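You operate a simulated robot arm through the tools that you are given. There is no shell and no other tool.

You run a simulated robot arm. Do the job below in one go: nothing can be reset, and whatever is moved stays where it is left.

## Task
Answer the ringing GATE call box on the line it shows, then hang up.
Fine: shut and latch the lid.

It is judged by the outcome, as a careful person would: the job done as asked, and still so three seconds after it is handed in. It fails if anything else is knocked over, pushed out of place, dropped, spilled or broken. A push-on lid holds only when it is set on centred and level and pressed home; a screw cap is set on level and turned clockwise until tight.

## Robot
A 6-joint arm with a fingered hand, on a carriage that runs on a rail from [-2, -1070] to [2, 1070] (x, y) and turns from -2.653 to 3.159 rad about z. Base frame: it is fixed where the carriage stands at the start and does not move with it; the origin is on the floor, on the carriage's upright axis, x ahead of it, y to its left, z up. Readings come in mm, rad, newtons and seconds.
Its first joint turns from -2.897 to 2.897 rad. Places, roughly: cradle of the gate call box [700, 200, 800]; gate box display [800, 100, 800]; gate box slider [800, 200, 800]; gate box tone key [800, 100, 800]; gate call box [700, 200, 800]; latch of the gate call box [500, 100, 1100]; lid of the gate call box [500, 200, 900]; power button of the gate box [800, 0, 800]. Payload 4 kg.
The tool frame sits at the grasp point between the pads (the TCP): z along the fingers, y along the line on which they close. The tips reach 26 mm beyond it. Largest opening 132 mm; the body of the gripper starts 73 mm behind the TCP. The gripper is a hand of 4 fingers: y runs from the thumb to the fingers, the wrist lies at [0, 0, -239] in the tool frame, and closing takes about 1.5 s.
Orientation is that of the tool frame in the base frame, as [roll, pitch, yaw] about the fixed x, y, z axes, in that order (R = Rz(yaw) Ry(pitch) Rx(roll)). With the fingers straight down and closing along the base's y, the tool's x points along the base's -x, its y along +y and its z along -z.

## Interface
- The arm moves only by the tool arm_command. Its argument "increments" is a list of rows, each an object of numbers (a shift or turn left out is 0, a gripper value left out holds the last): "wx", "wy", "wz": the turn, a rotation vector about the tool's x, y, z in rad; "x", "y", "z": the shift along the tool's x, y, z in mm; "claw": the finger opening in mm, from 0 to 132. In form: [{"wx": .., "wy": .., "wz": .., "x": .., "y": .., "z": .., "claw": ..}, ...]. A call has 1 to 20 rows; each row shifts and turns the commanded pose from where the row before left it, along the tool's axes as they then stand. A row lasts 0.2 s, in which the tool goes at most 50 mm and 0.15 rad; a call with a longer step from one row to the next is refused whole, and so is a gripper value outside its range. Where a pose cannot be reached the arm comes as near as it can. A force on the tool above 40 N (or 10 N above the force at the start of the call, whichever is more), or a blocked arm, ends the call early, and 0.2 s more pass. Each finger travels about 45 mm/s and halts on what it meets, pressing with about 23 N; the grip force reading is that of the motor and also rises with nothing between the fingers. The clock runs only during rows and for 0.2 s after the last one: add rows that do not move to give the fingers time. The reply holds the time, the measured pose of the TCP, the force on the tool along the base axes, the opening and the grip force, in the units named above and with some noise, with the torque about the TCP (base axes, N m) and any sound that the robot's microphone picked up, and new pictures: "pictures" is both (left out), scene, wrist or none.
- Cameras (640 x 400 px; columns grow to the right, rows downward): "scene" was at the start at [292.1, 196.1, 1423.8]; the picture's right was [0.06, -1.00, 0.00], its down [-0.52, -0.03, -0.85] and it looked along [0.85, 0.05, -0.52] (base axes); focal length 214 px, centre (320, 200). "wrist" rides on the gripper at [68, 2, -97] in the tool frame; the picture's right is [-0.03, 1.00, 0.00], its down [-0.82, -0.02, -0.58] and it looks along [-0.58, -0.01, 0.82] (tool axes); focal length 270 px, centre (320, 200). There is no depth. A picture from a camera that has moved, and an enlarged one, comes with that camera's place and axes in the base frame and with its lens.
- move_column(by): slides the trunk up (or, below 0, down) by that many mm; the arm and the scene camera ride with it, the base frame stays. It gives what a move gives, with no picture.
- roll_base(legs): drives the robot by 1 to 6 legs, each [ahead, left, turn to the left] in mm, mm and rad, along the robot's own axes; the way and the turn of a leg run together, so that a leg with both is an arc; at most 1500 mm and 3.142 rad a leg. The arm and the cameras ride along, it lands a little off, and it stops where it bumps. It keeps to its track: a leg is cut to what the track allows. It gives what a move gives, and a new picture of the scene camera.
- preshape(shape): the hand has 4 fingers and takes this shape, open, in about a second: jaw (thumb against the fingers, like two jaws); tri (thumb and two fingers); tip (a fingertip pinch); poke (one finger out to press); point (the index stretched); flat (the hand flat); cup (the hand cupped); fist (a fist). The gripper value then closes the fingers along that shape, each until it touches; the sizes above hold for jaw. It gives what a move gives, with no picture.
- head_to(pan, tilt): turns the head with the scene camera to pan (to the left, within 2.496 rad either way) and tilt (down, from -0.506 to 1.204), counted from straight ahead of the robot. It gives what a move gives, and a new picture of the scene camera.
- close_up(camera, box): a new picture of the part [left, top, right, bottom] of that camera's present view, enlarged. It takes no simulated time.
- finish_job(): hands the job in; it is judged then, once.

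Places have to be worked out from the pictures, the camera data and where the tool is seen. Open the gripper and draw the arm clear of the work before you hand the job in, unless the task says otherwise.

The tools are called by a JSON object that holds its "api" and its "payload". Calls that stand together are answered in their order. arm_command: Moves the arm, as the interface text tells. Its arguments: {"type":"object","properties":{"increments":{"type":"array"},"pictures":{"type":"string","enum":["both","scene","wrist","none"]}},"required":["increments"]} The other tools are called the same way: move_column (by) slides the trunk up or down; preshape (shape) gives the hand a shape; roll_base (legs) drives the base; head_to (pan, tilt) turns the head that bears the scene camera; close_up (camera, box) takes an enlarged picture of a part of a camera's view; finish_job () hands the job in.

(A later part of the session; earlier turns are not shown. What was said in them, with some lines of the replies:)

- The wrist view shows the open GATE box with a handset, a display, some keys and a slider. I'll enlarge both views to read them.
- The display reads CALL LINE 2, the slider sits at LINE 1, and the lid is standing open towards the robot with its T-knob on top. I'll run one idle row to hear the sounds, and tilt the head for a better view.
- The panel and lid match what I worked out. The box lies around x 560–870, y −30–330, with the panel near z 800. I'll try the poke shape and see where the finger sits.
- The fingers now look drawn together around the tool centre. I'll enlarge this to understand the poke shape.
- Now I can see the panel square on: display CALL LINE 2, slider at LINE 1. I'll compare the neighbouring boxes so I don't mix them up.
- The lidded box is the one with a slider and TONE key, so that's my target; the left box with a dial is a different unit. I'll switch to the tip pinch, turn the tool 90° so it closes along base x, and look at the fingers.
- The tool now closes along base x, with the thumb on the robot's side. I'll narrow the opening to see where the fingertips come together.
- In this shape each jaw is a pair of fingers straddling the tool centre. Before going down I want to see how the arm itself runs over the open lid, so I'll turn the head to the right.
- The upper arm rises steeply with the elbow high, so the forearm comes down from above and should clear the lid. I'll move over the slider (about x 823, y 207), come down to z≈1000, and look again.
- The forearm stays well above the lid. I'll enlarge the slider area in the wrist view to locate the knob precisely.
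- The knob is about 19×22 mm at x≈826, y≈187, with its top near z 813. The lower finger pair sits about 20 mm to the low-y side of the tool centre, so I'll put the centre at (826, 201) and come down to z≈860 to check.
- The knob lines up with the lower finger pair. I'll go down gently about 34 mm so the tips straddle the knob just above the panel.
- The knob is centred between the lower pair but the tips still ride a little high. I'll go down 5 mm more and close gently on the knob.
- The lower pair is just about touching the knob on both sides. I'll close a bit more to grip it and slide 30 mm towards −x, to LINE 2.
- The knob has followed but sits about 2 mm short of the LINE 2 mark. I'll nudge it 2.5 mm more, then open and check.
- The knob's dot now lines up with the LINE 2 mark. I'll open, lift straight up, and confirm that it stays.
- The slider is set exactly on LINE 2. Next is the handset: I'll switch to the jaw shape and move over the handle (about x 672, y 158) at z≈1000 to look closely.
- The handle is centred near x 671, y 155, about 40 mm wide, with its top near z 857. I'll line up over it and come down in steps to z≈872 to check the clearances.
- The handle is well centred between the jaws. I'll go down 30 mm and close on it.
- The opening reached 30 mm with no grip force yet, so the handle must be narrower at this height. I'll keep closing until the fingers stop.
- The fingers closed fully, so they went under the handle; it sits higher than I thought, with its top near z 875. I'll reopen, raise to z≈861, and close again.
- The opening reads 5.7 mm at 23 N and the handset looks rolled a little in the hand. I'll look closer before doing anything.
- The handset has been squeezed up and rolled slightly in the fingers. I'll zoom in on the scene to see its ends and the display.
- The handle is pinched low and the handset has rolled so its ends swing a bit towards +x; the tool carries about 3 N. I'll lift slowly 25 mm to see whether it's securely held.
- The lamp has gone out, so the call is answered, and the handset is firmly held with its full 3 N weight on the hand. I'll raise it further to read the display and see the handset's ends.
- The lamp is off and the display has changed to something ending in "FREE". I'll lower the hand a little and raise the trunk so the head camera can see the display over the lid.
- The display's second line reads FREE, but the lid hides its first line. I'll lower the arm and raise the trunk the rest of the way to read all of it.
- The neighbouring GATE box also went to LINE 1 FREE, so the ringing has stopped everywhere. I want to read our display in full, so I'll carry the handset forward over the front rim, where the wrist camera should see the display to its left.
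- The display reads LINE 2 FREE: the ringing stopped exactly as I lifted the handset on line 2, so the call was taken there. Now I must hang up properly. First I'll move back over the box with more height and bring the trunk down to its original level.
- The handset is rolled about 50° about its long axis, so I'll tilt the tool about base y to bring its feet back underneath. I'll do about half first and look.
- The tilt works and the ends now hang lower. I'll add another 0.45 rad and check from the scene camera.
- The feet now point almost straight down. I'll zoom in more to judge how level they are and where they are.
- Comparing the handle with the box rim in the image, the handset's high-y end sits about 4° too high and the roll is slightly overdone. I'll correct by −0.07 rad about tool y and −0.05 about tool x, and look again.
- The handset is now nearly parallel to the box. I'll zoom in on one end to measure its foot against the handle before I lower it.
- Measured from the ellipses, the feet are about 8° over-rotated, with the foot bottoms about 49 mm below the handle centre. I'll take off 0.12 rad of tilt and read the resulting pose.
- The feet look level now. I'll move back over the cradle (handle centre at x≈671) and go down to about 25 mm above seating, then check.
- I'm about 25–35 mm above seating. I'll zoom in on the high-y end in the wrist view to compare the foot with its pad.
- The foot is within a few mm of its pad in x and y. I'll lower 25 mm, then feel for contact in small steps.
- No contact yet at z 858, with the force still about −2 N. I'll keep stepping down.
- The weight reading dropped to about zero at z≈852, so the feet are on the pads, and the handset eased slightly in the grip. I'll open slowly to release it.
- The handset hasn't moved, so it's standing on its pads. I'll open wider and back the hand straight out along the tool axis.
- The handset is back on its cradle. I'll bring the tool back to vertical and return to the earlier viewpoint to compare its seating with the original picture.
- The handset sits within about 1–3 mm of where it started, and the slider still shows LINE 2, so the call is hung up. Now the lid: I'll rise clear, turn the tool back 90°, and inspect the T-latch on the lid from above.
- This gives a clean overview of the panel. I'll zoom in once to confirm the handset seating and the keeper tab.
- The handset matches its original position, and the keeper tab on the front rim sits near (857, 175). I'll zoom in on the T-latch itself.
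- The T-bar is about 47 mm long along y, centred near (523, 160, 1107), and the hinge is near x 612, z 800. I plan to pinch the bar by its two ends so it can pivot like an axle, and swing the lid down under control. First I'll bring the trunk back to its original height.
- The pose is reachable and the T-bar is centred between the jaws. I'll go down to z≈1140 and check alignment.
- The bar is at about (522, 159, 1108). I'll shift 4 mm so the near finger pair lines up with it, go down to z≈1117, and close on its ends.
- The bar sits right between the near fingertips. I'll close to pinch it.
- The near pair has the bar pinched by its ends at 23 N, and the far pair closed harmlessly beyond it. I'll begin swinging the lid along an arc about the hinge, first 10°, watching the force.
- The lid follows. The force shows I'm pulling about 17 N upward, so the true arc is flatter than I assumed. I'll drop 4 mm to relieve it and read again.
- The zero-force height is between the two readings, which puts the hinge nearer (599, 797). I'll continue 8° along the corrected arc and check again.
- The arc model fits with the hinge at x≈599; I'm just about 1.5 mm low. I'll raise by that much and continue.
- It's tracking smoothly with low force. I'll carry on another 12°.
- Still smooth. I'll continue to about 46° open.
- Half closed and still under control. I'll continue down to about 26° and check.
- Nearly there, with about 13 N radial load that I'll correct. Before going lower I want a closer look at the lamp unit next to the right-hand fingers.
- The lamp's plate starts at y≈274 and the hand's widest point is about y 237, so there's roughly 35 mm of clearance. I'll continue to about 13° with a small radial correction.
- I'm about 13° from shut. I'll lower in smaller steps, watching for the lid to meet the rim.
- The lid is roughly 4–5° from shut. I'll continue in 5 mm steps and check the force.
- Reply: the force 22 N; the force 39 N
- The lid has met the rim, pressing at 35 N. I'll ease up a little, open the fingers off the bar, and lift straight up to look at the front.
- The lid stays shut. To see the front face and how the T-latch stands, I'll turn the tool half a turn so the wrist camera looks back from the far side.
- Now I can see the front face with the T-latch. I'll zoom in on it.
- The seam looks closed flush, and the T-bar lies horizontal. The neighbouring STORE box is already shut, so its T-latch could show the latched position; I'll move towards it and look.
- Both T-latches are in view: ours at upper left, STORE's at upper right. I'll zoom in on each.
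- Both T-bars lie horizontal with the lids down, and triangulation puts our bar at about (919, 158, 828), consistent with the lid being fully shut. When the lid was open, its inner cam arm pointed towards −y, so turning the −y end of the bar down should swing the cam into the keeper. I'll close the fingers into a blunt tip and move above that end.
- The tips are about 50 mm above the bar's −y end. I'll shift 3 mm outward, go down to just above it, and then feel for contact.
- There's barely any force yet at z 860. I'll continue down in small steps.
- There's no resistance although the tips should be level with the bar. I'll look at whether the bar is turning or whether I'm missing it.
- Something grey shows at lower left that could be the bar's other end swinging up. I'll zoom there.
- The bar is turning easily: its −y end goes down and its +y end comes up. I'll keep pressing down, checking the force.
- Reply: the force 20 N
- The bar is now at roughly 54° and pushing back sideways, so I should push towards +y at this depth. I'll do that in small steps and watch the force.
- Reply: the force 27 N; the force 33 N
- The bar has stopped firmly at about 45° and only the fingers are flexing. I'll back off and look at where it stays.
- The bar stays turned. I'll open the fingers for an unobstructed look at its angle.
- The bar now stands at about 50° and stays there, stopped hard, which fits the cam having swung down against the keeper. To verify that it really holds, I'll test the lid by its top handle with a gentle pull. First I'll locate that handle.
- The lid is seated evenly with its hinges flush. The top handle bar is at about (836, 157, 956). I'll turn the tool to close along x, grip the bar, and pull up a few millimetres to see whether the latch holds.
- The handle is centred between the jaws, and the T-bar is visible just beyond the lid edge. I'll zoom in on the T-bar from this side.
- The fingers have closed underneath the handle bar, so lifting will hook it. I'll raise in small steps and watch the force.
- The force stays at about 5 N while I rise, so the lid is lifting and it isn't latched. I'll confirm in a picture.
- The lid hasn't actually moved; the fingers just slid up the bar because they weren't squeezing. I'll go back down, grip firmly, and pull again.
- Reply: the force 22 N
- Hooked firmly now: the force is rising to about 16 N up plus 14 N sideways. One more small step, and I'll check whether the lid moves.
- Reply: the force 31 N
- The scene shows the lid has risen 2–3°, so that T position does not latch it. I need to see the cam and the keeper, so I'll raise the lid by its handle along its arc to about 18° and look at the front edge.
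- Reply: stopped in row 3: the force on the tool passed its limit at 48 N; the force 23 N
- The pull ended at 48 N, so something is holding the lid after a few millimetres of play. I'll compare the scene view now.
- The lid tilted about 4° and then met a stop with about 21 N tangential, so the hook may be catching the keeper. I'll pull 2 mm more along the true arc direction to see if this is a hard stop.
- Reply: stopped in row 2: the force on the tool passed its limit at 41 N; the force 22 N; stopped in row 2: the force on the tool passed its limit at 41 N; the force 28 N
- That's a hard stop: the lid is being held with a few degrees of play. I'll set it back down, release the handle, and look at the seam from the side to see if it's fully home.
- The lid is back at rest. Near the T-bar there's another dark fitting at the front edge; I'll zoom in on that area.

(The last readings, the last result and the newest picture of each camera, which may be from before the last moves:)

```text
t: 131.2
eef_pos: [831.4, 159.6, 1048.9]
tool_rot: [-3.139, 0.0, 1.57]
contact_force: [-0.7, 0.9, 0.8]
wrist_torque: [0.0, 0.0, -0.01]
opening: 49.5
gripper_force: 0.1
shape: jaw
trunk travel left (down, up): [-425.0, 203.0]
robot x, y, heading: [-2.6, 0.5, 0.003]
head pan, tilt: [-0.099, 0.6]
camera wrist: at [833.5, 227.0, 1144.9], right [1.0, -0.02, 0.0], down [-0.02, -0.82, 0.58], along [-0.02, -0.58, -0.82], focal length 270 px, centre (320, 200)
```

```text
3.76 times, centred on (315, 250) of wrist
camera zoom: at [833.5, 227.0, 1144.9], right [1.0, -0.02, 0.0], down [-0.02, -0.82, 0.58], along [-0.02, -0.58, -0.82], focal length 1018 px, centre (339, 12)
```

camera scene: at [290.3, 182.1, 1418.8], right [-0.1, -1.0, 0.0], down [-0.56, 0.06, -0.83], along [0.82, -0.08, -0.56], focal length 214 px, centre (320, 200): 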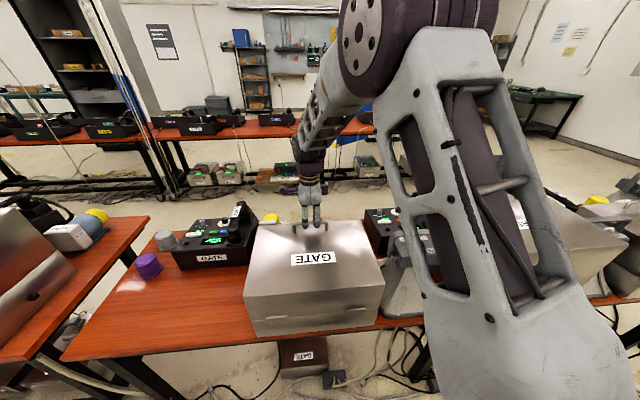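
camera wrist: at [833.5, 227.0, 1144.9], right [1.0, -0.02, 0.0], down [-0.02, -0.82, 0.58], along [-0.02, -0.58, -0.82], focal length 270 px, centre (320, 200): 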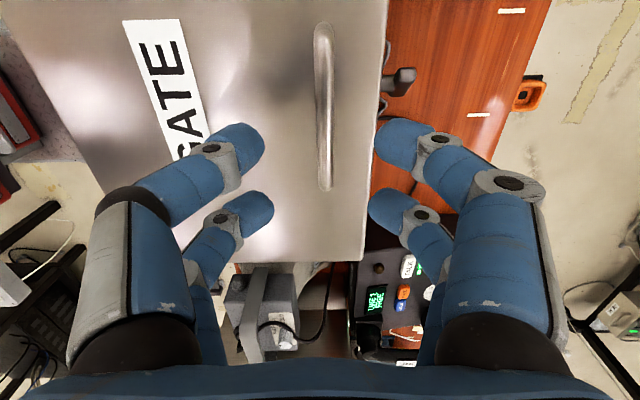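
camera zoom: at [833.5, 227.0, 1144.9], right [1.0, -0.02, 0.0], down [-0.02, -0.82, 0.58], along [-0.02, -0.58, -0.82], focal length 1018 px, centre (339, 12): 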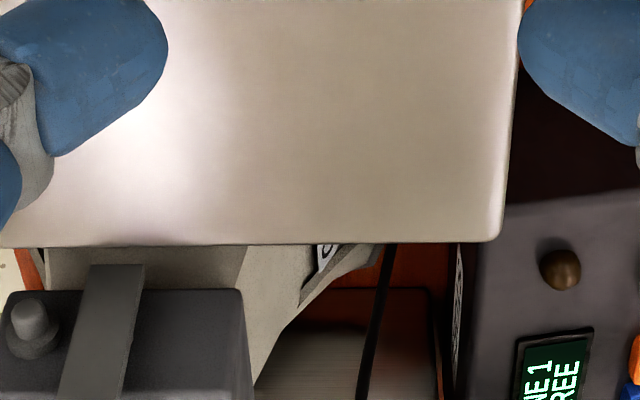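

Those are just cables on the table. I'll go around to the front at closer range, to see the seam and the T-latch in detail.

{"api": "arm_command", "payload": {"increments": [{"z": -45}, {"wz": 0.15, "y": 30}, {"wz": 0.15}, {"wz": 0.15}, {"wz": 0.15}, {"wz": 0.15}, {"wz": 0.15}, {"wz": 0.15}, {"wz": 0.15}, {"wz": 0.15}, {"wz": 0.15}, {"wz": 0.0708}, {"x": 35, "y": 30}, {"x": 35, "y": 30}, {"y": 20, "z": 40}, {"z": 45}, {"z": 45}, {}], "pictures": "wrist"}}

{"api": "close_up", "payload": {"camera": "wrist", "box": [200, 90, 400, 215]}}

```text
t: 135.0
eef_pos: [934.9, 78.8, 963.4]
tool_rot: [3.14, 0.004, 0.003]
contact_force: [0.4, 0.9, 0.0]
wrist_torque: [0.01, 0.0, -0.01]
opening: 49.6
gripper_force: 0.1
shape: jaw
trunk travel left (down, up): [-425.0, 203.0]
robot x, y, heading: [1.9, 3.3, 0.005]
head pan, tilt: [-0.099, 0.6]
camera wrist: at [1002.5, 75.8, 1059.6], right [-0.02, -1.0, 0.0], down [-0.81, 0.02, 0.58], along [-0.58, 0.01, -0.81], focal length 270 px, centre (320, 200)
```

wrist: 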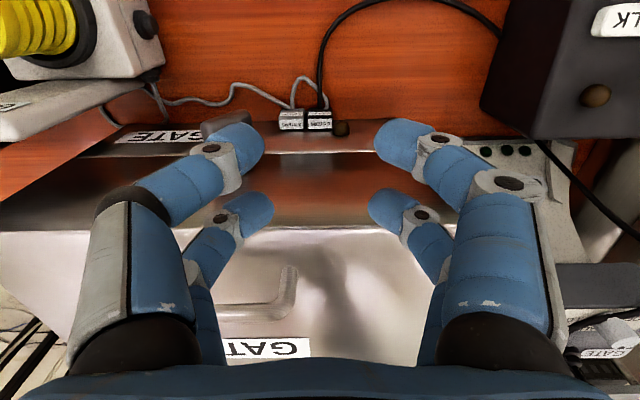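

```text
3.20 times, centred on (300, 152) of wrist
camera zoom: at [1002.5, 75.8, 1059.6], right [-0.02, -1.0, 0.0], down [-0.81, 0.02, 0.58], along [-0.58, 0.01, -0.81], focal length 865 px, centre (384, 352)
```

zoom: 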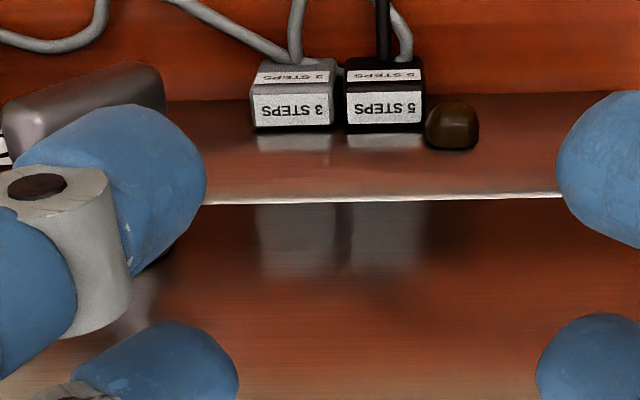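

The seam shows as a thin bright line. I'll zoom in strongly on it.

{"api": "close_up", "payload": {"camera": "wrist", "box": [280, 135, 330, 166]}}

{"api": "close_up", "payload": {"camera": "wrist", "box": [0, 100, 120, 250]}}

{"api": "close_up", "payload": {"camera": "wrist", "box": [195, 100, 265, 145]}}

```text
12.80 times, centred on (305, 150) of wrist
camera zoom: at [1002.5, 75.8, 1059.6], right [-0.02, -1.0, 0.0], down [-0.81, 0.02, 0.58], along [-0.58, 0.01, -0.81], focal length 3460 px, centre (512, 834)
```

zoom: 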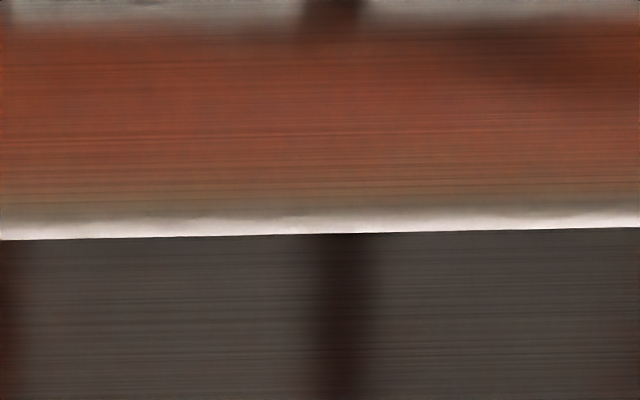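

```text
2.67 times, centred on (60, 175) of wrist
camera zoom: at [1002.5, 75.8, 1059.6], right [-0.02, -1.0, 0.0], down [-0.81, 0.02, 0.58], along [-0.58, 0.01, -0.81], focal length 721 px, centre (1013, 267)
```

zoom: 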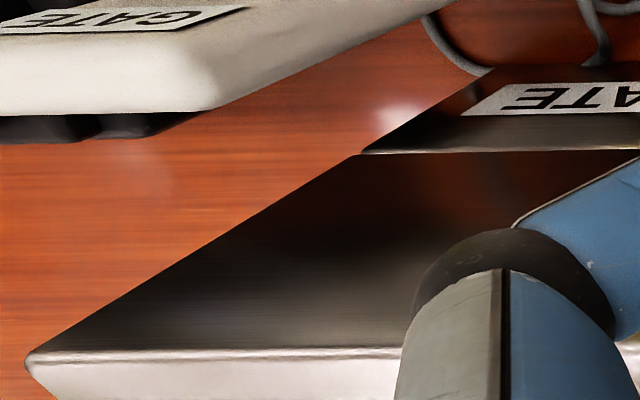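

```text
8.89 times, centred on (230, 122) of wrist
camera zoom: at [1002.5, 75.8, 1059.6], right [-0.02, -1.0, 0.0], down [-0.81, 0.02, 0.58], along [-0.58, 0.01, -0.81], focal length 2402 px, centre (1120, 889)
```

zoom: 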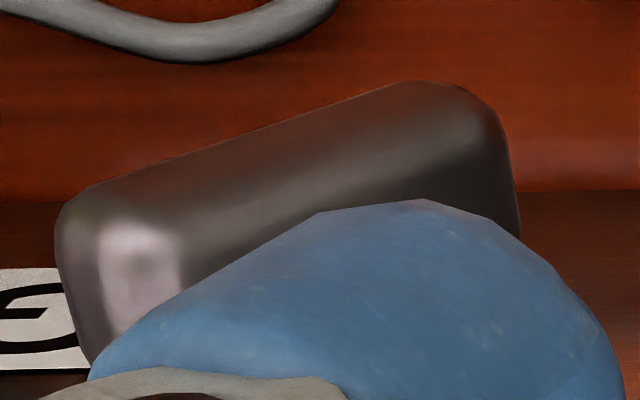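

The seam shows no visible gap, so the lid is shut, and the hook retains it with some play when the T is at about 52°. To be sure this is the true latched end position, I'll turn the T back to horizontal and compare how freely the lid lifts then. I'll set the thumb tip over the raised +y end.

{"api": "arm_command", "payload": {"increments": [{"claw": 110, "y": -16, "x": 4}, {"y": -15}, {}, {}, {}, {}, {}, {}, {"z": 30}, {"z": 25}, {"z": 20}, {}], "pictures": "wrist"}}

{"api": "close_up", "payload": {"camera": "wrist", "box": [100, 80, 340, 260]}}

```text
t: 137.6
eef_pos: [938.0, 106.6, 886.3]
tool_rot: [3.137, 0.004, 0.002]
contact_force: [-0.3, 0.1, 1.1]
wrist_torque: [0.0, -0.02, -0.01]
opening: 109.7
gripper_force: 0.1
shape: jaw
trunk travel left (down, up): [-425.0, 203.0]
robot x, y, heading: [4.1, -2.3, 0.004]
head pan, tilt: [-0.099, 0.6]
camera wrist: at [1005.7, 104.9, 983.0], right [-0.02, -1.0, 0.0], down [-0.81, 0.02, 0.58], along [-0.58, 0.01, -0.81], focal length 270 px, centre (320, 200)
```

wrist: 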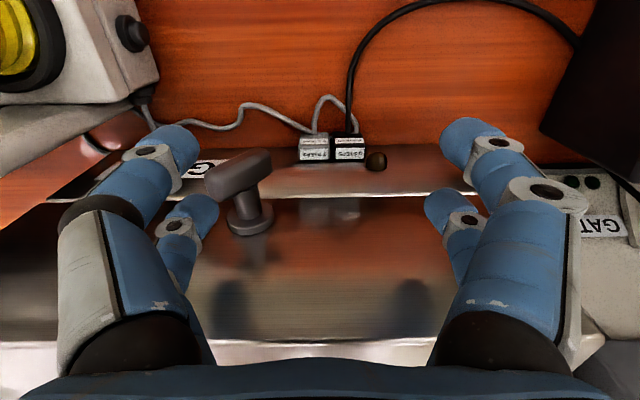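

```text
2.22 times, centred on (220, 170) of wrist
camera zoom: at [1005.7, 104.9, 983.0], right [-0.02, -1.0, 0.0], down [-0.81, 0.02, 0.58], along [-0.58, 0.01, -0.81], focal length 601 px, centre (542, 267)
```

zoom: 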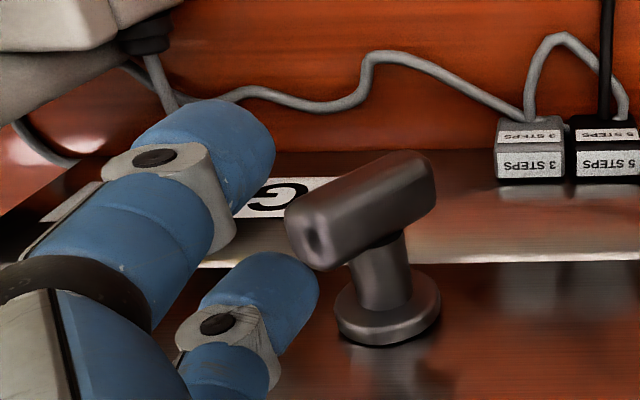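

Now I can see the T-latch clearly, turned about 50°, with the thumb tip right above its raised end. I'll press down 24 mm to bring the bar back to horizontal.

{"api": "arm_command", "payload": {"increments": [{"y": -3, "z": 5}, {"z": 5}, {"z": 5}, {"z": 5}, {"z": 4}, {}], "pictures": "wrist"}}

{"api": "close_up", "payload": {"camera": "wrist", "box": [100, 80, 340, 260]}}

```text
t: 139.0
eef_pos: [936.4, 110.2, 863.6]
tool_rot: [3.14, 0.002, 0.001]
contact_force: [0.9, 3.9, 3.7]
wrist_torque: [0.31, 0.05, -0.15]
opening: 110.6
gripper_force: 0.1
shape: jaw
trunk travel left (down, up): [-425.0, 203.0]
robot x, y, heading: [1.7, -0.4, -0.002]
head pan, tilt: [-0.099, 0.6]
camera wrist: at [1004.6, 108.5, 959.4], right [-0.02, -1.0, 0.0], down [-0.81, 0.02, 0.58], along [-0.58, 0.01, -0.81], focal length 270 px, centre (320, 200)
```

wrist: 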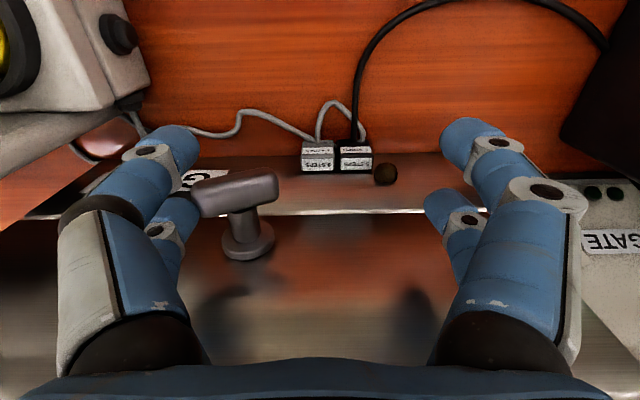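

```text
2.22 times, centred on (220, 170) of wrist
camera zoom: at [1004.6, 108.5, 959.4], right [-0.02, -1.0, 0.0], down [-0.81, 0.02, 0.58], along [-0.58, 0.01, -0.81], focal length 601 px, centre (542, 267)
```

zoom: 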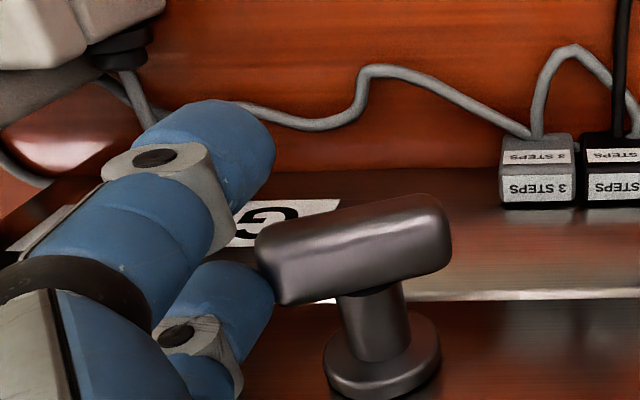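

The bar is down to roughly 20–25°, with the fingertip now slipping beside its end. I'll lift slightly, move inward, and press again.

{"api": "arm_command", "payload": {"increments": [{"z": -10}, {"y": 7}, {"z": 6}, {"z": 5}, {"z": 5}, {}], "pictures": "wrist"}}

{"api": "close_up", "payload": {"camera": "wrist", "box": [100, 80, 340, 260]}}

```text
t: 140.4
eef_pos: [937.3, 105.0, 857.5]
tool_rot: [3.141, 0.002, 0.002]
contact_force: [0.5, 7.4, 5.1]
wrist_torque: [0.46, 0.07, -0.23]
opening: 111.2
gripper_force: 0.0
shape: jaw
trunk travel left (down, up): [-425.0, 203.0]
robot x, y, heading: [-1.6, -1.1, 0.002]
head pan, tilt: [-0.099, 0.6]
camera wrist: at [1004.6, 102.6, 953.4], right [-0.02, -1.0, 0.0], down [-0.81, 0.02, 0.58], along [-0.58, 0.01, -0.81], focal length 270 px, centre (320, 200)
```

wrist: 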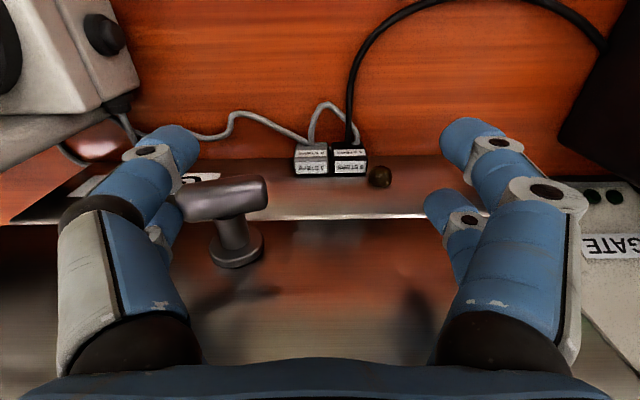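

```text
2.22 times, centred on (220, 170) of wrist
camera zoom: at [1004.6, 102.6, 953.4], right [-0.02, -1.0, 0.0], down [-0.81, 0.02, 0.58], along [-0.58, 0.01, -0.81], focal length 601 px, centre (542, 267)
```

zoom: 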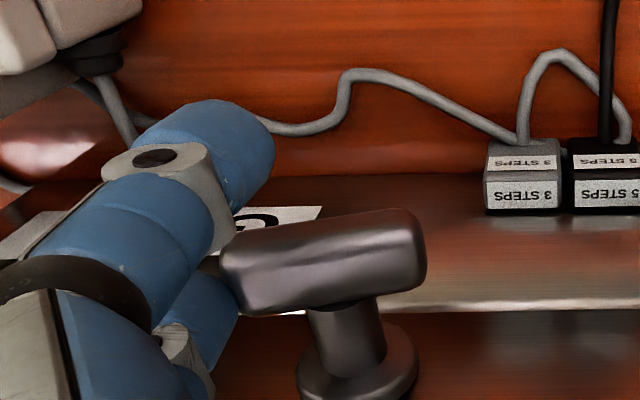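

The bar is at about 15°. One more press a bit further inboard should bring it level.

{"api": "arm_command", "payload": {"increments": [{"z": -14}, {"y": 9}, {"z": 6}, {"z": 5}, {"z": 4}, {"z": 3}, {}], "pictures": "wrist"}}

{"api": "close_up", "payload": {"camera": "wrist", "box": [100, 80, 340, 260]}}

```text
t: 142.0
eef_pos: [935.8, 95.7, 853.2]
tool_rot: [3.139, 0.003, 0.002]
contact_force: [1.6, 11.0, 7.8]
wrist_torque: [0.71, 0.16, -0.33]
opening: 111.7
gripper_force: 0.1
shape: jaw
trunk travel left (down, up): [-425.0, 203.0]
robot x, y, heading: [3.5, -3.2, 0.003]
head pan, tilt: [-0.099, 0.6]
camera wrist: at [1004.3, 93.3, 950.0], right [-0.02, -1.0, 0.0], down [-0.81, 0.02, 0.58], along [-0.58, 0.01, -0.81], focal length 270 px, centre (320, 200)
```

wrist: 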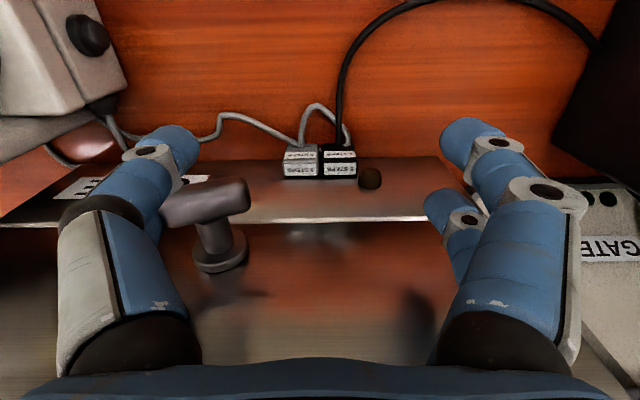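

```text
2.22 times, centred on (220, 170) of wrist
camera zoom: at [1004.3, 93.3, 950.0], right [-0.02, -1.0, 0.0], down [-0.81, 0.02, 0.58], along [-0.58, 0.01, -0.81], focal length 601 px, centre (542, 267)
```

zoom: 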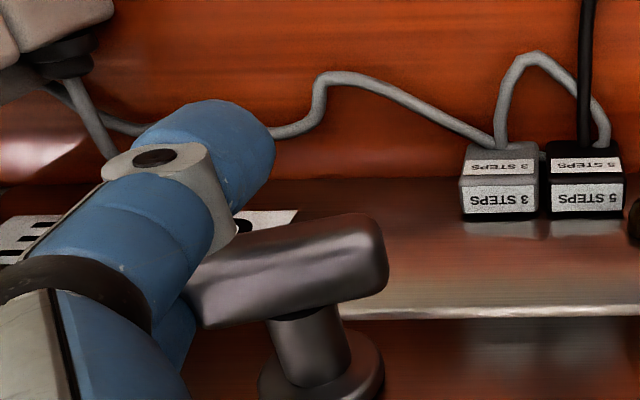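

The fingertip is actually sitting outboard of the bar's end. I'll raise, shift 14 mm further in, and press straight down on top of the end.

{"api": "arm_command", "payload": {"increments": [{"z": -10}, {"z": -12}, {"y": 14}, {"z": 6}, {"z": 6}, {}], "pictures": "wrist"}}

{"api": "close_up", "payload": {"camera": "wrist", "box": [100, 80, 340, 260]}}

```text
t: 143.4
eef_pos: [936.7, 83.1, 863.7]
tool_rot: [-3.141, 0.002, 0.0]
contact_force: [1.4, 6.5, 16.3]
wrist_torque: [1.45, 0.3, -0.2]
opening: 111.6
gripper_force: 0.1
shape: jaw
trunk travel left (down, up): [-425.0, 203.0]
robot x, y, heading: [-0.5, -1.9, 0.002]
head pan, tilt: [-0.099, 0.6]
camera wrist: at [1004.2, 80.5, 960.2], right [-0.02, -1.0, 0.0], down [-0.81, 0.02, 0.58], along [-0.58, 0.01, -0.81], focal length 270 px, centre (320, 200)
```

wrist: 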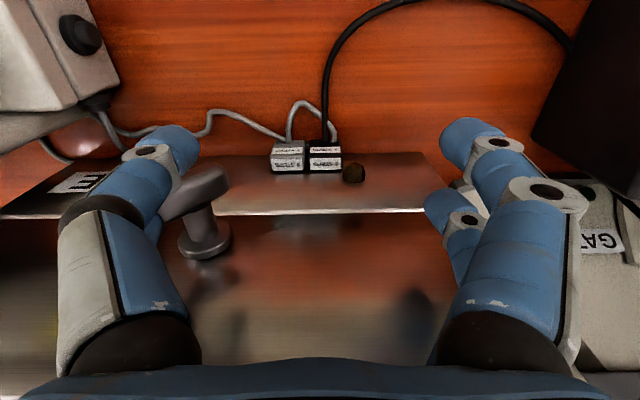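

```text
2.22 times, centred on (220, 170) of wrist
camera zoom: at [1004.2, 80.5, 960.2], right [-0.02, -1.0, 0.0], down [-0.81, 0.02, 0.58], along [-0.58, 0.01, -0.81], focal length 601 px, centre (542, 267)
```

zoom: 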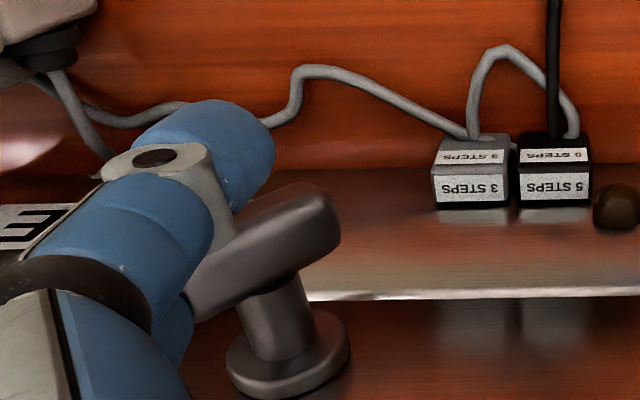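

The fingertip landed on the wrong side of the inclined bar and pushed it back. I'll redo it: first outboard to lower the end, then lift well clear, move inboard, and finish.

{"api": "arm_command", "payload": {"increments": [{"z": -15}, {"z": -15}, {"y": -13}, {"y": -12}, {"z": 10}, {"z": 10}, {"z": 8}, {"z": 6}, {}], "pictures": "none"}}

{"api": "close_up", "payload": {"camera": "wrist", "box": [100, 80, 340, 260]}}

```text
t: 145.4
eef_pos: [937.3, 106.2, 859.1]
tool_rot: [3.141, 0.003, 0.001]
contact_force: [2.9, 7.6, 4.8]
wrist_torque: [0.41, 0.0, -0.36]
opening: 110.8
gripper_force: 0.0
shape: jaw
trunk travel left (down, up): [-425.0, 203.0]
robot x, y, heading: [2.1, -0.0, -0.002]
head pan, tilt: [-0.099, 0.6]
```

```text
2.22 times, centred on (220, 170) of wrist
camera zoom: at [1005.1, 104.3, 955.9], right [-0.02, -1.0, 0.0], down [-0.81, 0.02, 0.58], along [-0.58, 0.01, -0.81], focal length 601 px, centre (542, 267)
```

zoom: 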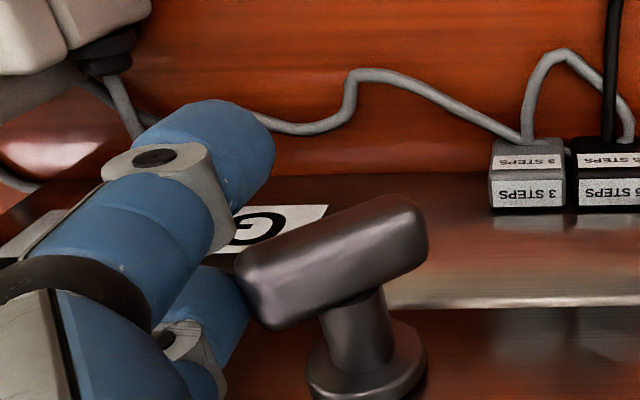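

The bar is at about 25° now. I'll lift well clear, shift inboard, and press down on its top.

{"api": "arm_command", "payload": {"increments": [{"z": -18}, {"z": -15}, {"y": 11}, {"z": 8}, {"z": 6}, {"z": 6}, {"z": 5}, {"z": 4}, {}], "pictures": "none"}}

{"api": "close_up", "payload": {"camera": "wrist", "box": [100, 80, 340, 260]}}

```text
t: 147.4
eef_pos: [936.5, 96.0, 863.5]
tool_rot: [-3.141, 0.004, 0.003]
contact_force: [2.3, 7.7, 8.8]
wrist_torque: [0.81, 0.15, -0.26]
opening: 111.2
gripper_force: 0.0
shape: jaw
trunk travel left (down, up): [-425.0, 203.0]
robot x, y, heading: [-0.2, 1.9, -0.001]
head pan, tilt: [-0.099, 0.6]
```

```text
2.22 times, centred on (220, 170) of wrist
camera zoom: at [1004.1, 94.4, 959.9], right [-0.02, -1.0, 0.0], down [-0.81, 0.02, 0.58], along [-0.58, 0.01, -0.81], focal length 601 px, centre (542, 267)
```

zoom: 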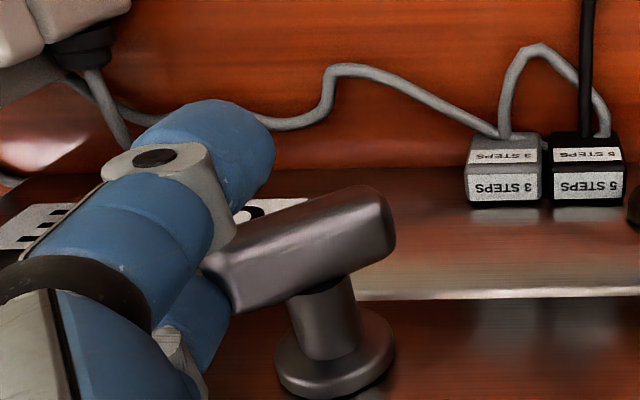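

The open-hand thumb keeps slipping past the end. The lamp base is low enough (about z 800) that the closed hand, which worked before, fits above the +y end, so I'll switch to that.

{"api": "arm_command", "payload": {"increments": [{"z": -25}, {"z": -35}, {"z": -35, "claw": 0}, {}, {}, {}, {}, {}, {}, {"y": -30}, {"y": -30}, {"y": -26}, {"z": 30}, {"z": 30}, {"z": 25}, {}], "pictures": "wrist"}}

```text
t: 150.8
eef_pos: [936.8, 180.1, 873.4]
tool_rot: [-3.141, 0.002, 0.002]
contact_force: [-0.3, 3.8, 4.3]
wrist_torque: [0.04, 0.04, -0.04]
opening: 0.0
gripper_force: 22.7
shape: jaw
trunk travel left (down, up): [-425.0, 203.0]
robot x, y, heading: [-4.0, 5.2, 0.001]
head pan, tilt: [-0.099, 0.6]
camera wrist: at [1005.1, 178.5, 970.1], right [-0.02, -1.0, 0.0], down [-0.81, 0.02, 0.58], along [-0.58, 0.01, -0.81], focal length 270 px, centre (320, 200)
```

wrist: 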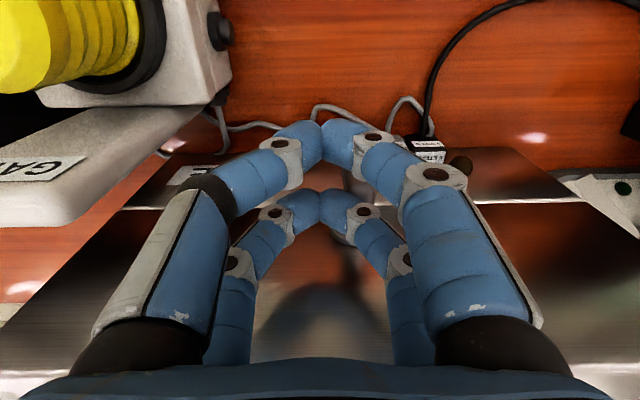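

The tips have just touched the raised end. I'll press down in small steps to level the bar.

{"api": "arm_command", "payload": {"increments": [{"z": 4}, {"z": 4}, {"z": 4}, {}], "pictures": "none"}}

{"api": "arm_command", "payload": {"increments": [{"z": 2}, {}], "pictures": "none"}}

{"api": "arm_command", "payload": {"increments": [{"z": 3}, {}], "pictures": "wrist"}}

```text
t: 151.8
eef_pos: [935.7, 181.4, 864.6]
tool_rot: [3.14, 0.001, 0.002]
contact_force: [2.3, 8.7, 26.9]
wrist_torque: [-0.32, 0.5, -0.11]
opening: 0.0
gripper_force: 22.7
shape: jaw
trunk travel left (down, up): [-425.0, 203.0]
robot x, y, heading: [3.5, -2.5, -0.001]
head pan, tilt: [-0.099, 0.6]
```

```text
t: 152.4
eef_pos: [936.5, 183.3, 861.1]
tool_rot: [3.14, 0.001, 0.002]
contact_force: [7.9, 15.6, 26.8]
wrist_torque: [-0.12, 0.4, -0.22]
opening: 0.0
gripper_force: 22.5
shape: jaw
trunk travel left (down, up): [-425.0, 203.0]
robot x, y, heading: [1.2, 1.4, 0.001]
head pan, tilt: [-0.099, 0.6]
```

```text
t: 153.0
eef_pos: [934.9, 180.8, 856.3]
tool_rot: [3.139, 0.006, 0.004]
contact_force: [4.7, 14.3, 18.9]
wrist_torque: [-0.04, 0.3, -0.24]
opening: 0.0
gripper_force: 22.9
shape: jaw
trunk travel left (down, up): [-425.0, 203.0]
robot x, y, heading: [2.5, -1.7, -0.0]
head pan, tilt: [-0.099, 0.6]
camera wrist: at [1003.9, 178.8, 952.1], right [-0.02, -1.0, 0.0], down [-0.81, 0.02, 0.58], along [-0.58, 0.01, -0.81], focal length 270 px, centre (320, 200)
```

wrist: 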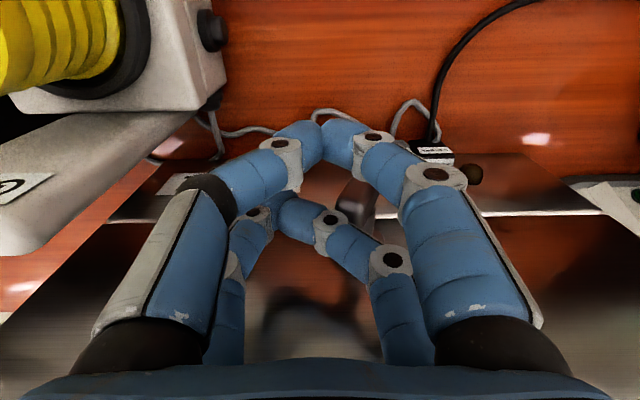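

There's firm resistance at about 27 N with the fingers deflecting. I'll zoom in to see the bar's angle now.

{"api": "close_up", "payload": {"camera": "wrist", "box": [240, 110, 440, 235]}}

```text
3.20 times, centred on (340, 172) of wrist
camera zoom: at [1003.9, 178.8, 952.1], right [-0.02, -1.0, 0.0], down [-0.81, 0.02, 0.58], along [-0.58, 0.01, -0.81], focal length 865 px, centre (256, 288)
```

zoom: 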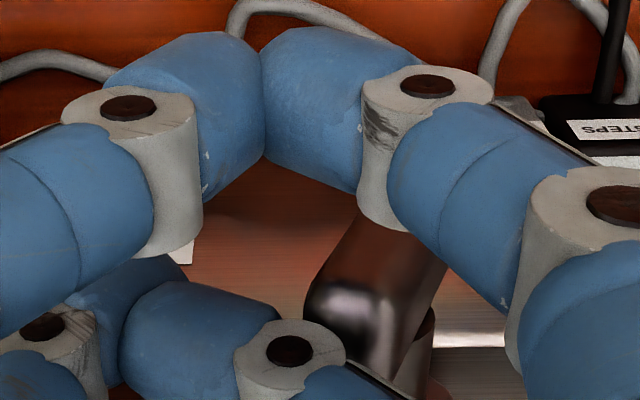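

The bar actually turned further, to about 65°, because the fingers pushed its upper end sideways. So 52° was not its limit. I'll continue pushing the upper end towards −y and see whether it reaches vertical.

{"api": "arm_command", "payload": {"increments": [{"z": -3, "y": 3}, {"y": 4}, {}], "pictures": "none"}}

{"api": "arm_command", "payload": {"increments": [{"y": 4}, {"y": 3}, {}], "pictures": "wrist"}}

{"api": "close_up", "payload": {"camera": "wrist", "box": [240, 110, 440, 235]}}

```text
t: 153.8
eef_pos: [935.8, 173.7, 859.2]
tool_rot: [3.139, 0.003, 0.001]
contact_force: [-5.3, 5.6, 22.3]
wrist_torque: [-0.05, 0.42, -0.13]
opening: 0.0
gripper_force: 23.1
shape: jaw
trunk travel left (down, up): [-425.0, 203.0]
robot x, y, heading: [-0.9, -0.2, -0.003]
head pan, tilt: [-0.099, 0.6]
```

```text
t: 154.6
eef_pos: [936.1, 168.4, 860.0]
tool_rot: [-3.141, 0.002, 0.001]
contact_force: [1.9, 14.1, 17.1]
wrist_torque: [0.02, 0.32, -0.28]
opening: 0.2
gripper_force: 22.7
shape: jaw
trunk travel left (down, up): [-425.0, 203.0]
robot x, y, heading: [0.5, -3.5, 0.003]
head pan, tilt: [-0.099, 0.6]
camera wrist: at [1004.1, 165.7, 956.4], right [-0.02, -1.0, 0.0], down [-0.81, 0.02, 0.58], along [-0.58, 0.01, -0.81], focal length 270 px, centre (320, 200)
```

wrist: 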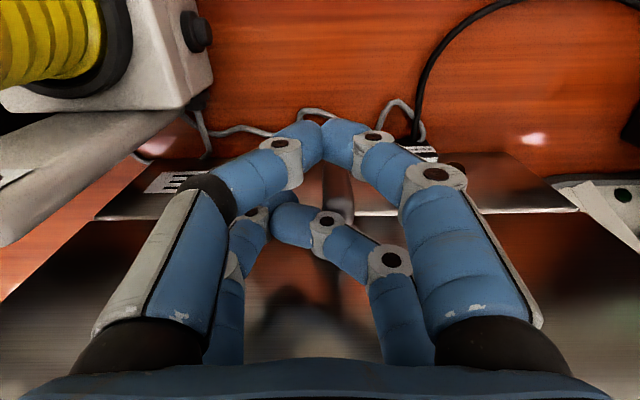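

```text
3.20 times, centred on (340, 172) of wrist
camera zoom: at [1004.1, 165.7, 956.4], right [-0.02, -1.0, 0.0], down [-0.81, 0.02, 0.58], along [-0.58, 0.01, -0.81], focal length 865 px, centre (256, 288)
```

zoom: 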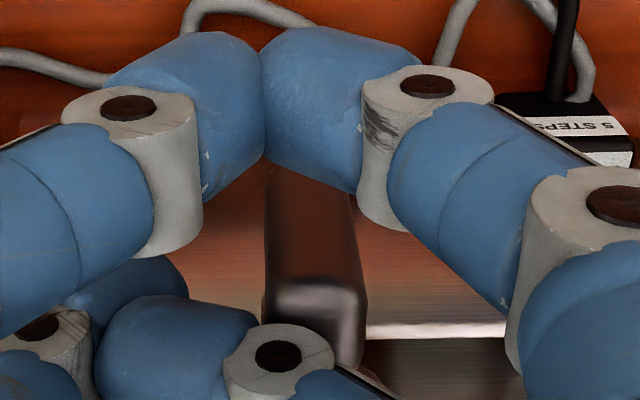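

The bar now stands essentially vertical, about 89°. I'll back off carefully and look at it.

{"api": "arm_command", "payload": {"increments": [{"y": -6}, {"y": -6, "z": -5}, {"z": -15}, {"z": -30}, {"z": -40}, {"z": -40}, {"claw": 110, "y": 10}, {}, {}, {}, {}, {}, {}], "pictures": "wrist"}}

{"api": "close_up", "payload": {"camera": "wrist", "box": [270, 70, 390, 145]}}

```text
t: 157.4
eef_pos: [937.5, 169.2, 990.1]
tool_rot: [3.139, 0.002, 0.001]
contact_force: [-0.9, -0.5, -0.1]
wrist_torque: [0.04, -0.01, 0.0]
opening: 109.5
gripper_force: 0.1
shape: jaw
trunk travel left (down, up): [-425.0, 203.0]
robot x, y, heading: [1.6, -0.4, -0.001]
head pan, tilt: [-0.099, 0.6]
camera wrist: at [1005.4, 167.2, 1086.3], right [-0.02, -1.0, 0.0], down [-0.81, 0.02, 0.58], along [-0.58, 0.01, -0.81], focal length 270 px, centre (320, 200)
```

wrist: 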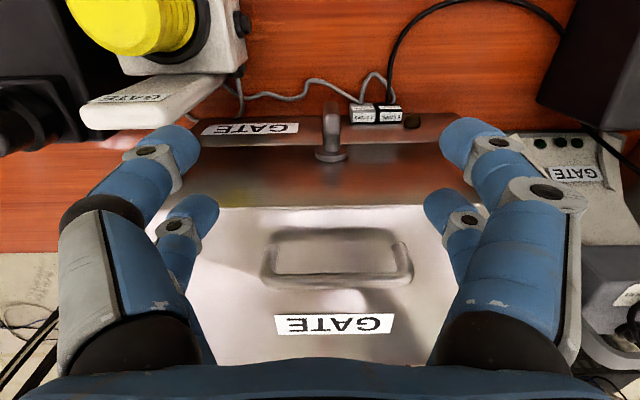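

```text
5.33 times, centred on (330, 108) of wrist
camera zoom: at [1005.4, 167.2, 1086.3], right [-0.02, -1.0, 0.0], down [-0.81, 0.02, 0.58], along [-0.58, 0.01, -0.81], focal length 1442 px, centre (267, 693)
```

zoom: 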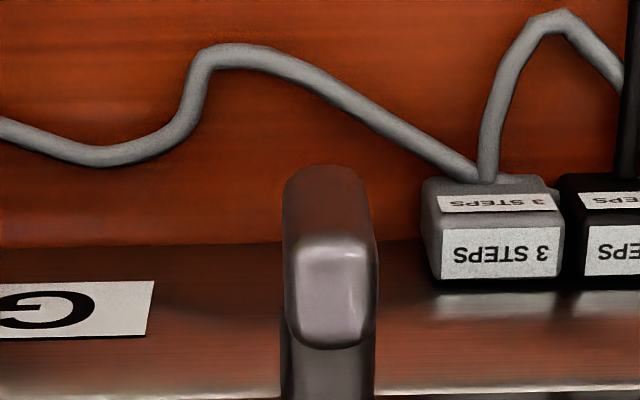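

The T-bar stands vertical and stays there. I'll repeat the gentle lift test at the top handle to confirm that the latch now holds the lid tight.

{"api": "arm_command", "payload": {"increments": [{"z": -40, "claw": 60}, {"z": -40}, {"wz": -0.15}, {"wz": -0.15}, {"wz": -0.15}, {"wz": -0.15}, {"wz": -0.15}, {"wz": -0.15}, {"wz": -0.15}, {"wz": -0.15}, {"wz": -0.15}, {"wz": -0.15}, {"wz": -0.0708}, {"y": -35, "x": -4}, {"y": -35, "x": -4}, {"y": -33, "x": -4}, {"z": 35}, {"z": 35}, {}], "pictures": "wrist"}}

```text
t: 161.4
eef_pos: [834.9, 155.3, 999.6]
tool_rot: [-3.138, 0.002, 1.572]
contact_force: [-0.6, -0.5, 0.8]
wrist_torque: [0.0, -0.01, 0.01]
opening: 60.5
gripper_force: 0.0
shape: jaw
trunk travel left (down, up): [-425.0, 203.0]
robot x, y, heading: [-2.1, 3.0, -0.001]
head pan, tilt: [-0.099, 0.6]
camera wrist: at [836.3, 224.0, 1096.0], right [1.0, -0.02, 0.0], down [-0.02, -0.82, 0.58], along [-0.02, -0.58, -0.82], focal length 270 px, centre (320, 200)
```

wrist: 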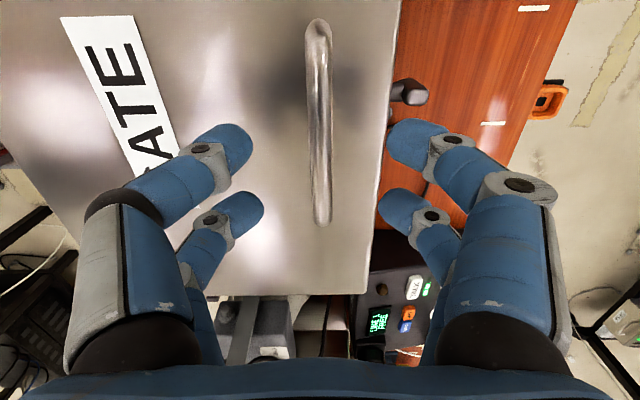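

I'm over the handle as before. I'll lower, close the fingers under the bar, and take up the slack in small steps along the lid's arc.

{"api": "arm_command", "payload": {"increments": [{"z": 20}, {"z": 20}, {}, {"claw": 0}, {}, {}, {}, {}, {}, {}], "pictures": "none"}}

{"api": "arm_command", "payload": {"increments": [{"y": -1, "z": -2}, {}], "pictures": "none"}}

{"api": "arm_command", "payload": {"increments": [{"y": -1.2, "z": -1.8}, {}], "pictures": "none"}}

{"api": "arm_command", "payload": {"increments": [{"y": -1.2, "z": -1.8}, {}], "pictures": "none"}}

```text
t: 163.6
eef_pos: [832.8, 156.0, 958.0]
tool_rot: [-3.14, 0.002, 1.571]
contact_force: [0.1, -0.2, -3.2]
wrist_torque: [-0.05, 0.01, 0.05]
opening: 0.0
gripper_force: 23.0
shape: jaw
trunk travel left (down, up): [-425.0, 203.0]
robot x, y, heading: [-1.6, -2.7, -0.001]
head pan, tilt: [-0.099, 0.6]
```

```text
t: 164.2
eef_pos: [833.1, 156.2, 960.6]
tool_rot: [-3.137, 0.002, 1.572]
contact_force: [-2.1, -1.3, -7.4]
wrist_torque: [-0.07, 0.02, 0.05]
opening: 0.2
gripper_force: 23.1
shape: jaw
trunk travel left (down, up): [-425.0, 203.0]
robot x, y, heading: [-0.2, -0.4, 0.0]
head pan, tilt: [-0.099, 0.6]
```

```text
t: 164.8
eef_pos: [832.7, 157.1, 961.9]
tool_rot: [-3.135, 0.002, 1.571]
contact_force: [0.9, -0.3, -15.5]
wrist_torque: [-0.21, 0.02, 0.03]
opening: 0.1
gripper_force: 23.1
shape: jaw
trunk travel left (down, up): [-425.0, 203.0]
robot x, y, heading: [-2.9, -3.5, 0.001]
head pan, tilt: [-0.099, 0.6]
```

```text
t: 165.4
eef_pos: [830.1, 156.7, 962.3]
tool_rot: [-3.136, 0.001, 1.571]
contact_force: [6.8, -1.5, -36.7]
wrist_torque: [-0.24, 0.07, -0.03]
opening: 0.0
gripper_force: 23.1
shape: jaw
trunk travel left (down, up): [-425.0, 203.0]
robot x, y, heading: [1.3, -2.8, -0.0]
head pan, tilt: [-0.099, 0.6]
```

The force jumped to 37 N within about 4 mm, so the latch holds the lid tight now. I'll ease off, release the handle, and rise clear.

{"api": "arm_command", "payload": {"increments": [{"y": 2, "z": 3}, {"y": 1.4, "z": 3}, {}, {"claw": 55}, {}, {}, {}, {}, {}, {"z": -20}, {"z": -35}, {"z": -45}, {"z": -45}, {}], "pictures": "both"}}

{"api": "close_up", "payload": {"camera": "wrist", "box": [340, 40, 460, 140]}}

{"api": "close_up", "payload": {"camera": "scene", "box": [150, 180, 470, 380]}}

```text
t: 168.4
eef_pos: [833.1, 156.2, 1104.1]
tool_rot: [-3.138, 0.002, 1.571]
contact_force: [0.2, 0.3, 0.1]
wrist_torque: [-0.03, -0.01, 0.02]
opening: 54.8
gripper_force: 0.0
shape: jaw
trunk travel left (down, up): [-425.0, 203.0]
robot x, y, heading: [-0.4, -4.5, 0.0]
head pan, tilt: [-0.099, 0.6]
camera scene: at [290.3, 182.3, 1418.8], right [-0.1, -1.0, 0.0], down [-0.56, 0.06, -0.83], along [0.82, -0.08, -0.56], focal length 214 px, centre (320, 200)
camera wrist: at [834.1, 224.6, 1200.4], right [1.0, -0.02, 0.0], down [-0.02, -0.82, 0.58], along [-0.02, -0.58, -0.82], focal length 270 px, centre (320, 200)
```

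scene: 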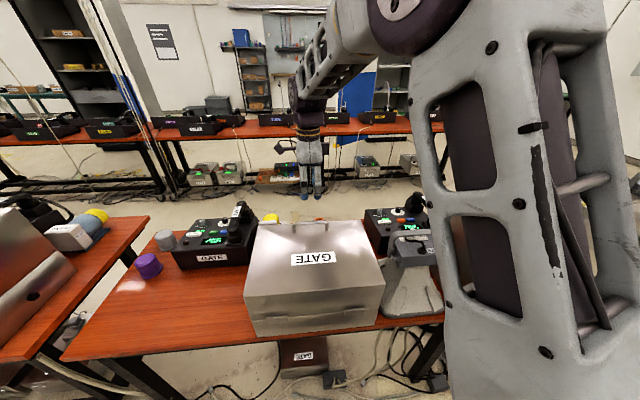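
wrist: 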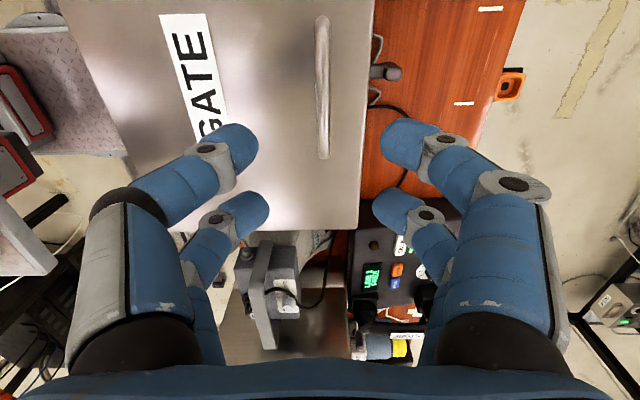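

```text
4.00 times, centred on (400, 90) of wrist
camera zoom: at [834.1, 224.6, 1200.4], right [1.0, -0.02, 0.0], down [-0.02, -0.82, 0.58], along [-0.02, -0.58, -0.82], focal length 1081 px, centre (0, 640)
```

zoom: 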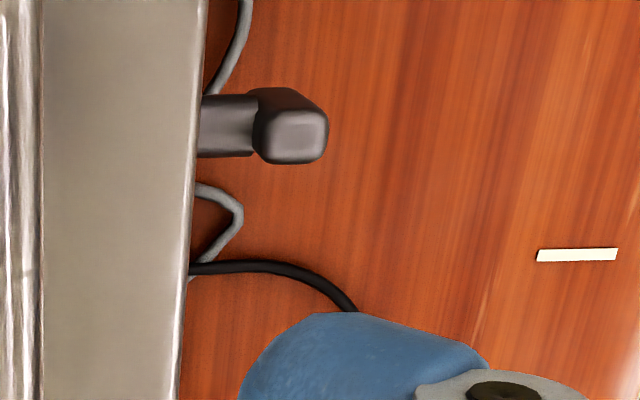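

```text
2.00 times, centred on (310, 280) of scene
camera zoom: at [290.3, 182.3, 1418.8], right [-0.1, -1.0, 0.0], down [-0.56, 0.06, -0.83], along [0.82, -0.08, -0.56], focal length 429 px, centre (340, 40)
```

zoom: 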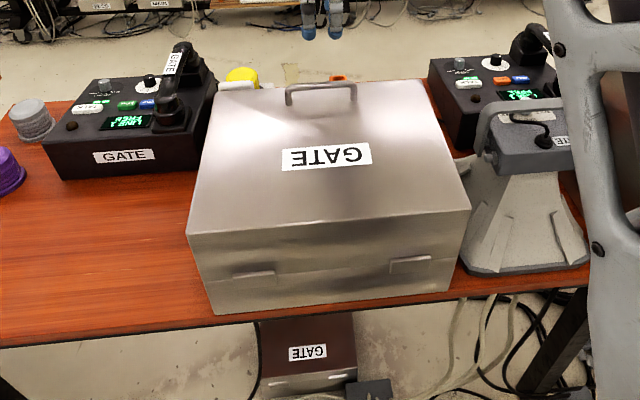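

The T-latch is vertical, the lid is shut and held, and the neighbouring units are where they were. I'll open the hand fully and draw the arm up and clear.

{"api": "arm_command", "payload": {"increments": [{"z": -45, "claw": 132}, {"z": -45}, {"z": -45}, {"z": -45}, {"z": -45}, {"y": -40, "z": -30}, {"y": -40}, {"y": -40}, {"y": -40}, {}, {}, {}, {}, {}, {}], "pictures": "both"}}

{"api": "close_up", "payload": {"camera": "scene", "box": [150, 180, 470, 380]}}

```text
t: 171.6
eef_pos: [674.1, 156.5, 1359.0]
tool_rot: [-3.138, 0.002, 1.571]
contact_force: [0.4, 0.2, -0.8]
wrist_torque: [-0.01, 0.01, 0.0]
opening: 131.9
gripper_force: 0.1
shape: jaw
trunk travel left (down, up): [-425.0, 203.0]
robot x, y, heading: [2.2, -2.4, 0.002]
head pan, tilt: [-0.099, 0.6]
camera scene: at [290.2, 182.3, 1418.8], right [-0.1, -1.0, 0.0], down [-0.56, 0.06, -0.83], along [0.82, -0.08, -0.56], focal length 214 px, centre (320, 200)
camera wrist: at [676.0, 224.7, 1455.2], right [1.0, -0.02, 0.0], down [-0.02, -0.82, 0.58], along [-0.02, -0.58, -0.82], focal length 270 px, centre (320, 200)
```

scene: 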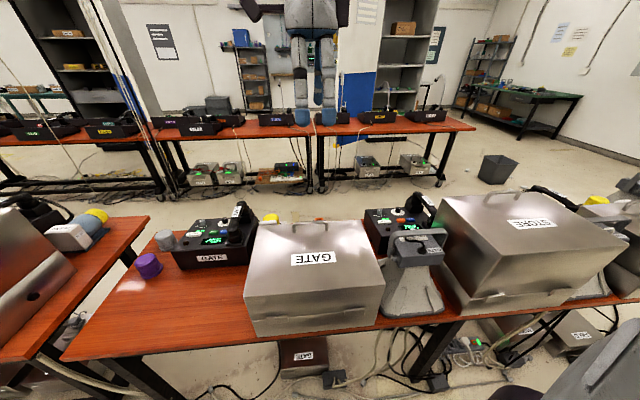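
wrist: 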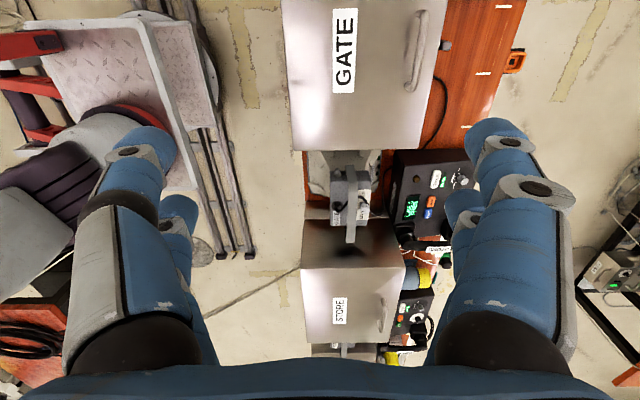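

```text
2.00 times, centred on (310, 280) of scene
camera zoom: at [290.2, 182.3, 1418.8], right [-0.1, -1.0, 0.0], down [-0.56, 0.06, -0.83], along [0.82, -0.08, -0.56], focal length 429 px, centre (340, 40)
```

zoom: 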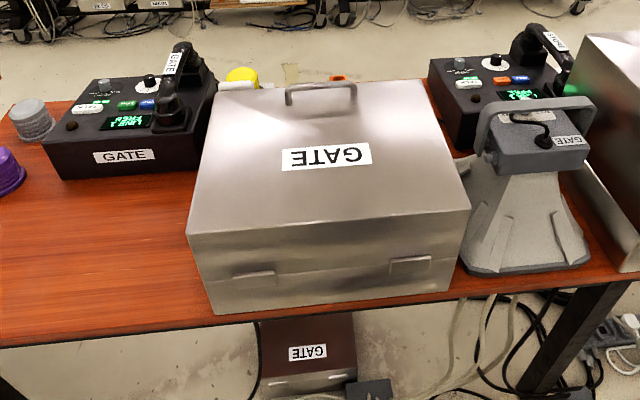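

The line was set to 2, and the handset was lifted so the ringing stopped, then put back on its cradle. The lid is shut with its T-latch turned upright and tested, the arm is clear, and nothing else has moved, so I'm handing the job in.

{"api": "finish_job", "payload": {}}

```text
The job is handed in.
```

I answered the GATE box on line 2, hung up, and shut and latched the lid, and the job is handed in. The one thing I couldn't fully confirm is how the box registered the call.

- **Call:** The display showed CALL LINE 2 with the slider at LINE 1, so I moved it to LINE 2 and lifted the handset. The ring lamp went out as I lifted it. While the handset was off the cradle the display read LINE 2 FREE and never showed a talking state. I took the ringing stopping at that moment as the call being answered, and did not press TALK.
- **Hang-up:** My first grip rolled the handset in the fingers, so I levelled it before putting it back. It sits within a few millimetres of where it started.
- **Lid:** I swung it shut under control. The T-latch needed a second try: at about 50° it let the lid lift around 17 mm at the front. With the T-bar fully upright, a pull of about 37 N on the handle moved it only a few millimetres.

The final pictures show nothing else knocked over or moved, and the arm is clear with the hand open.
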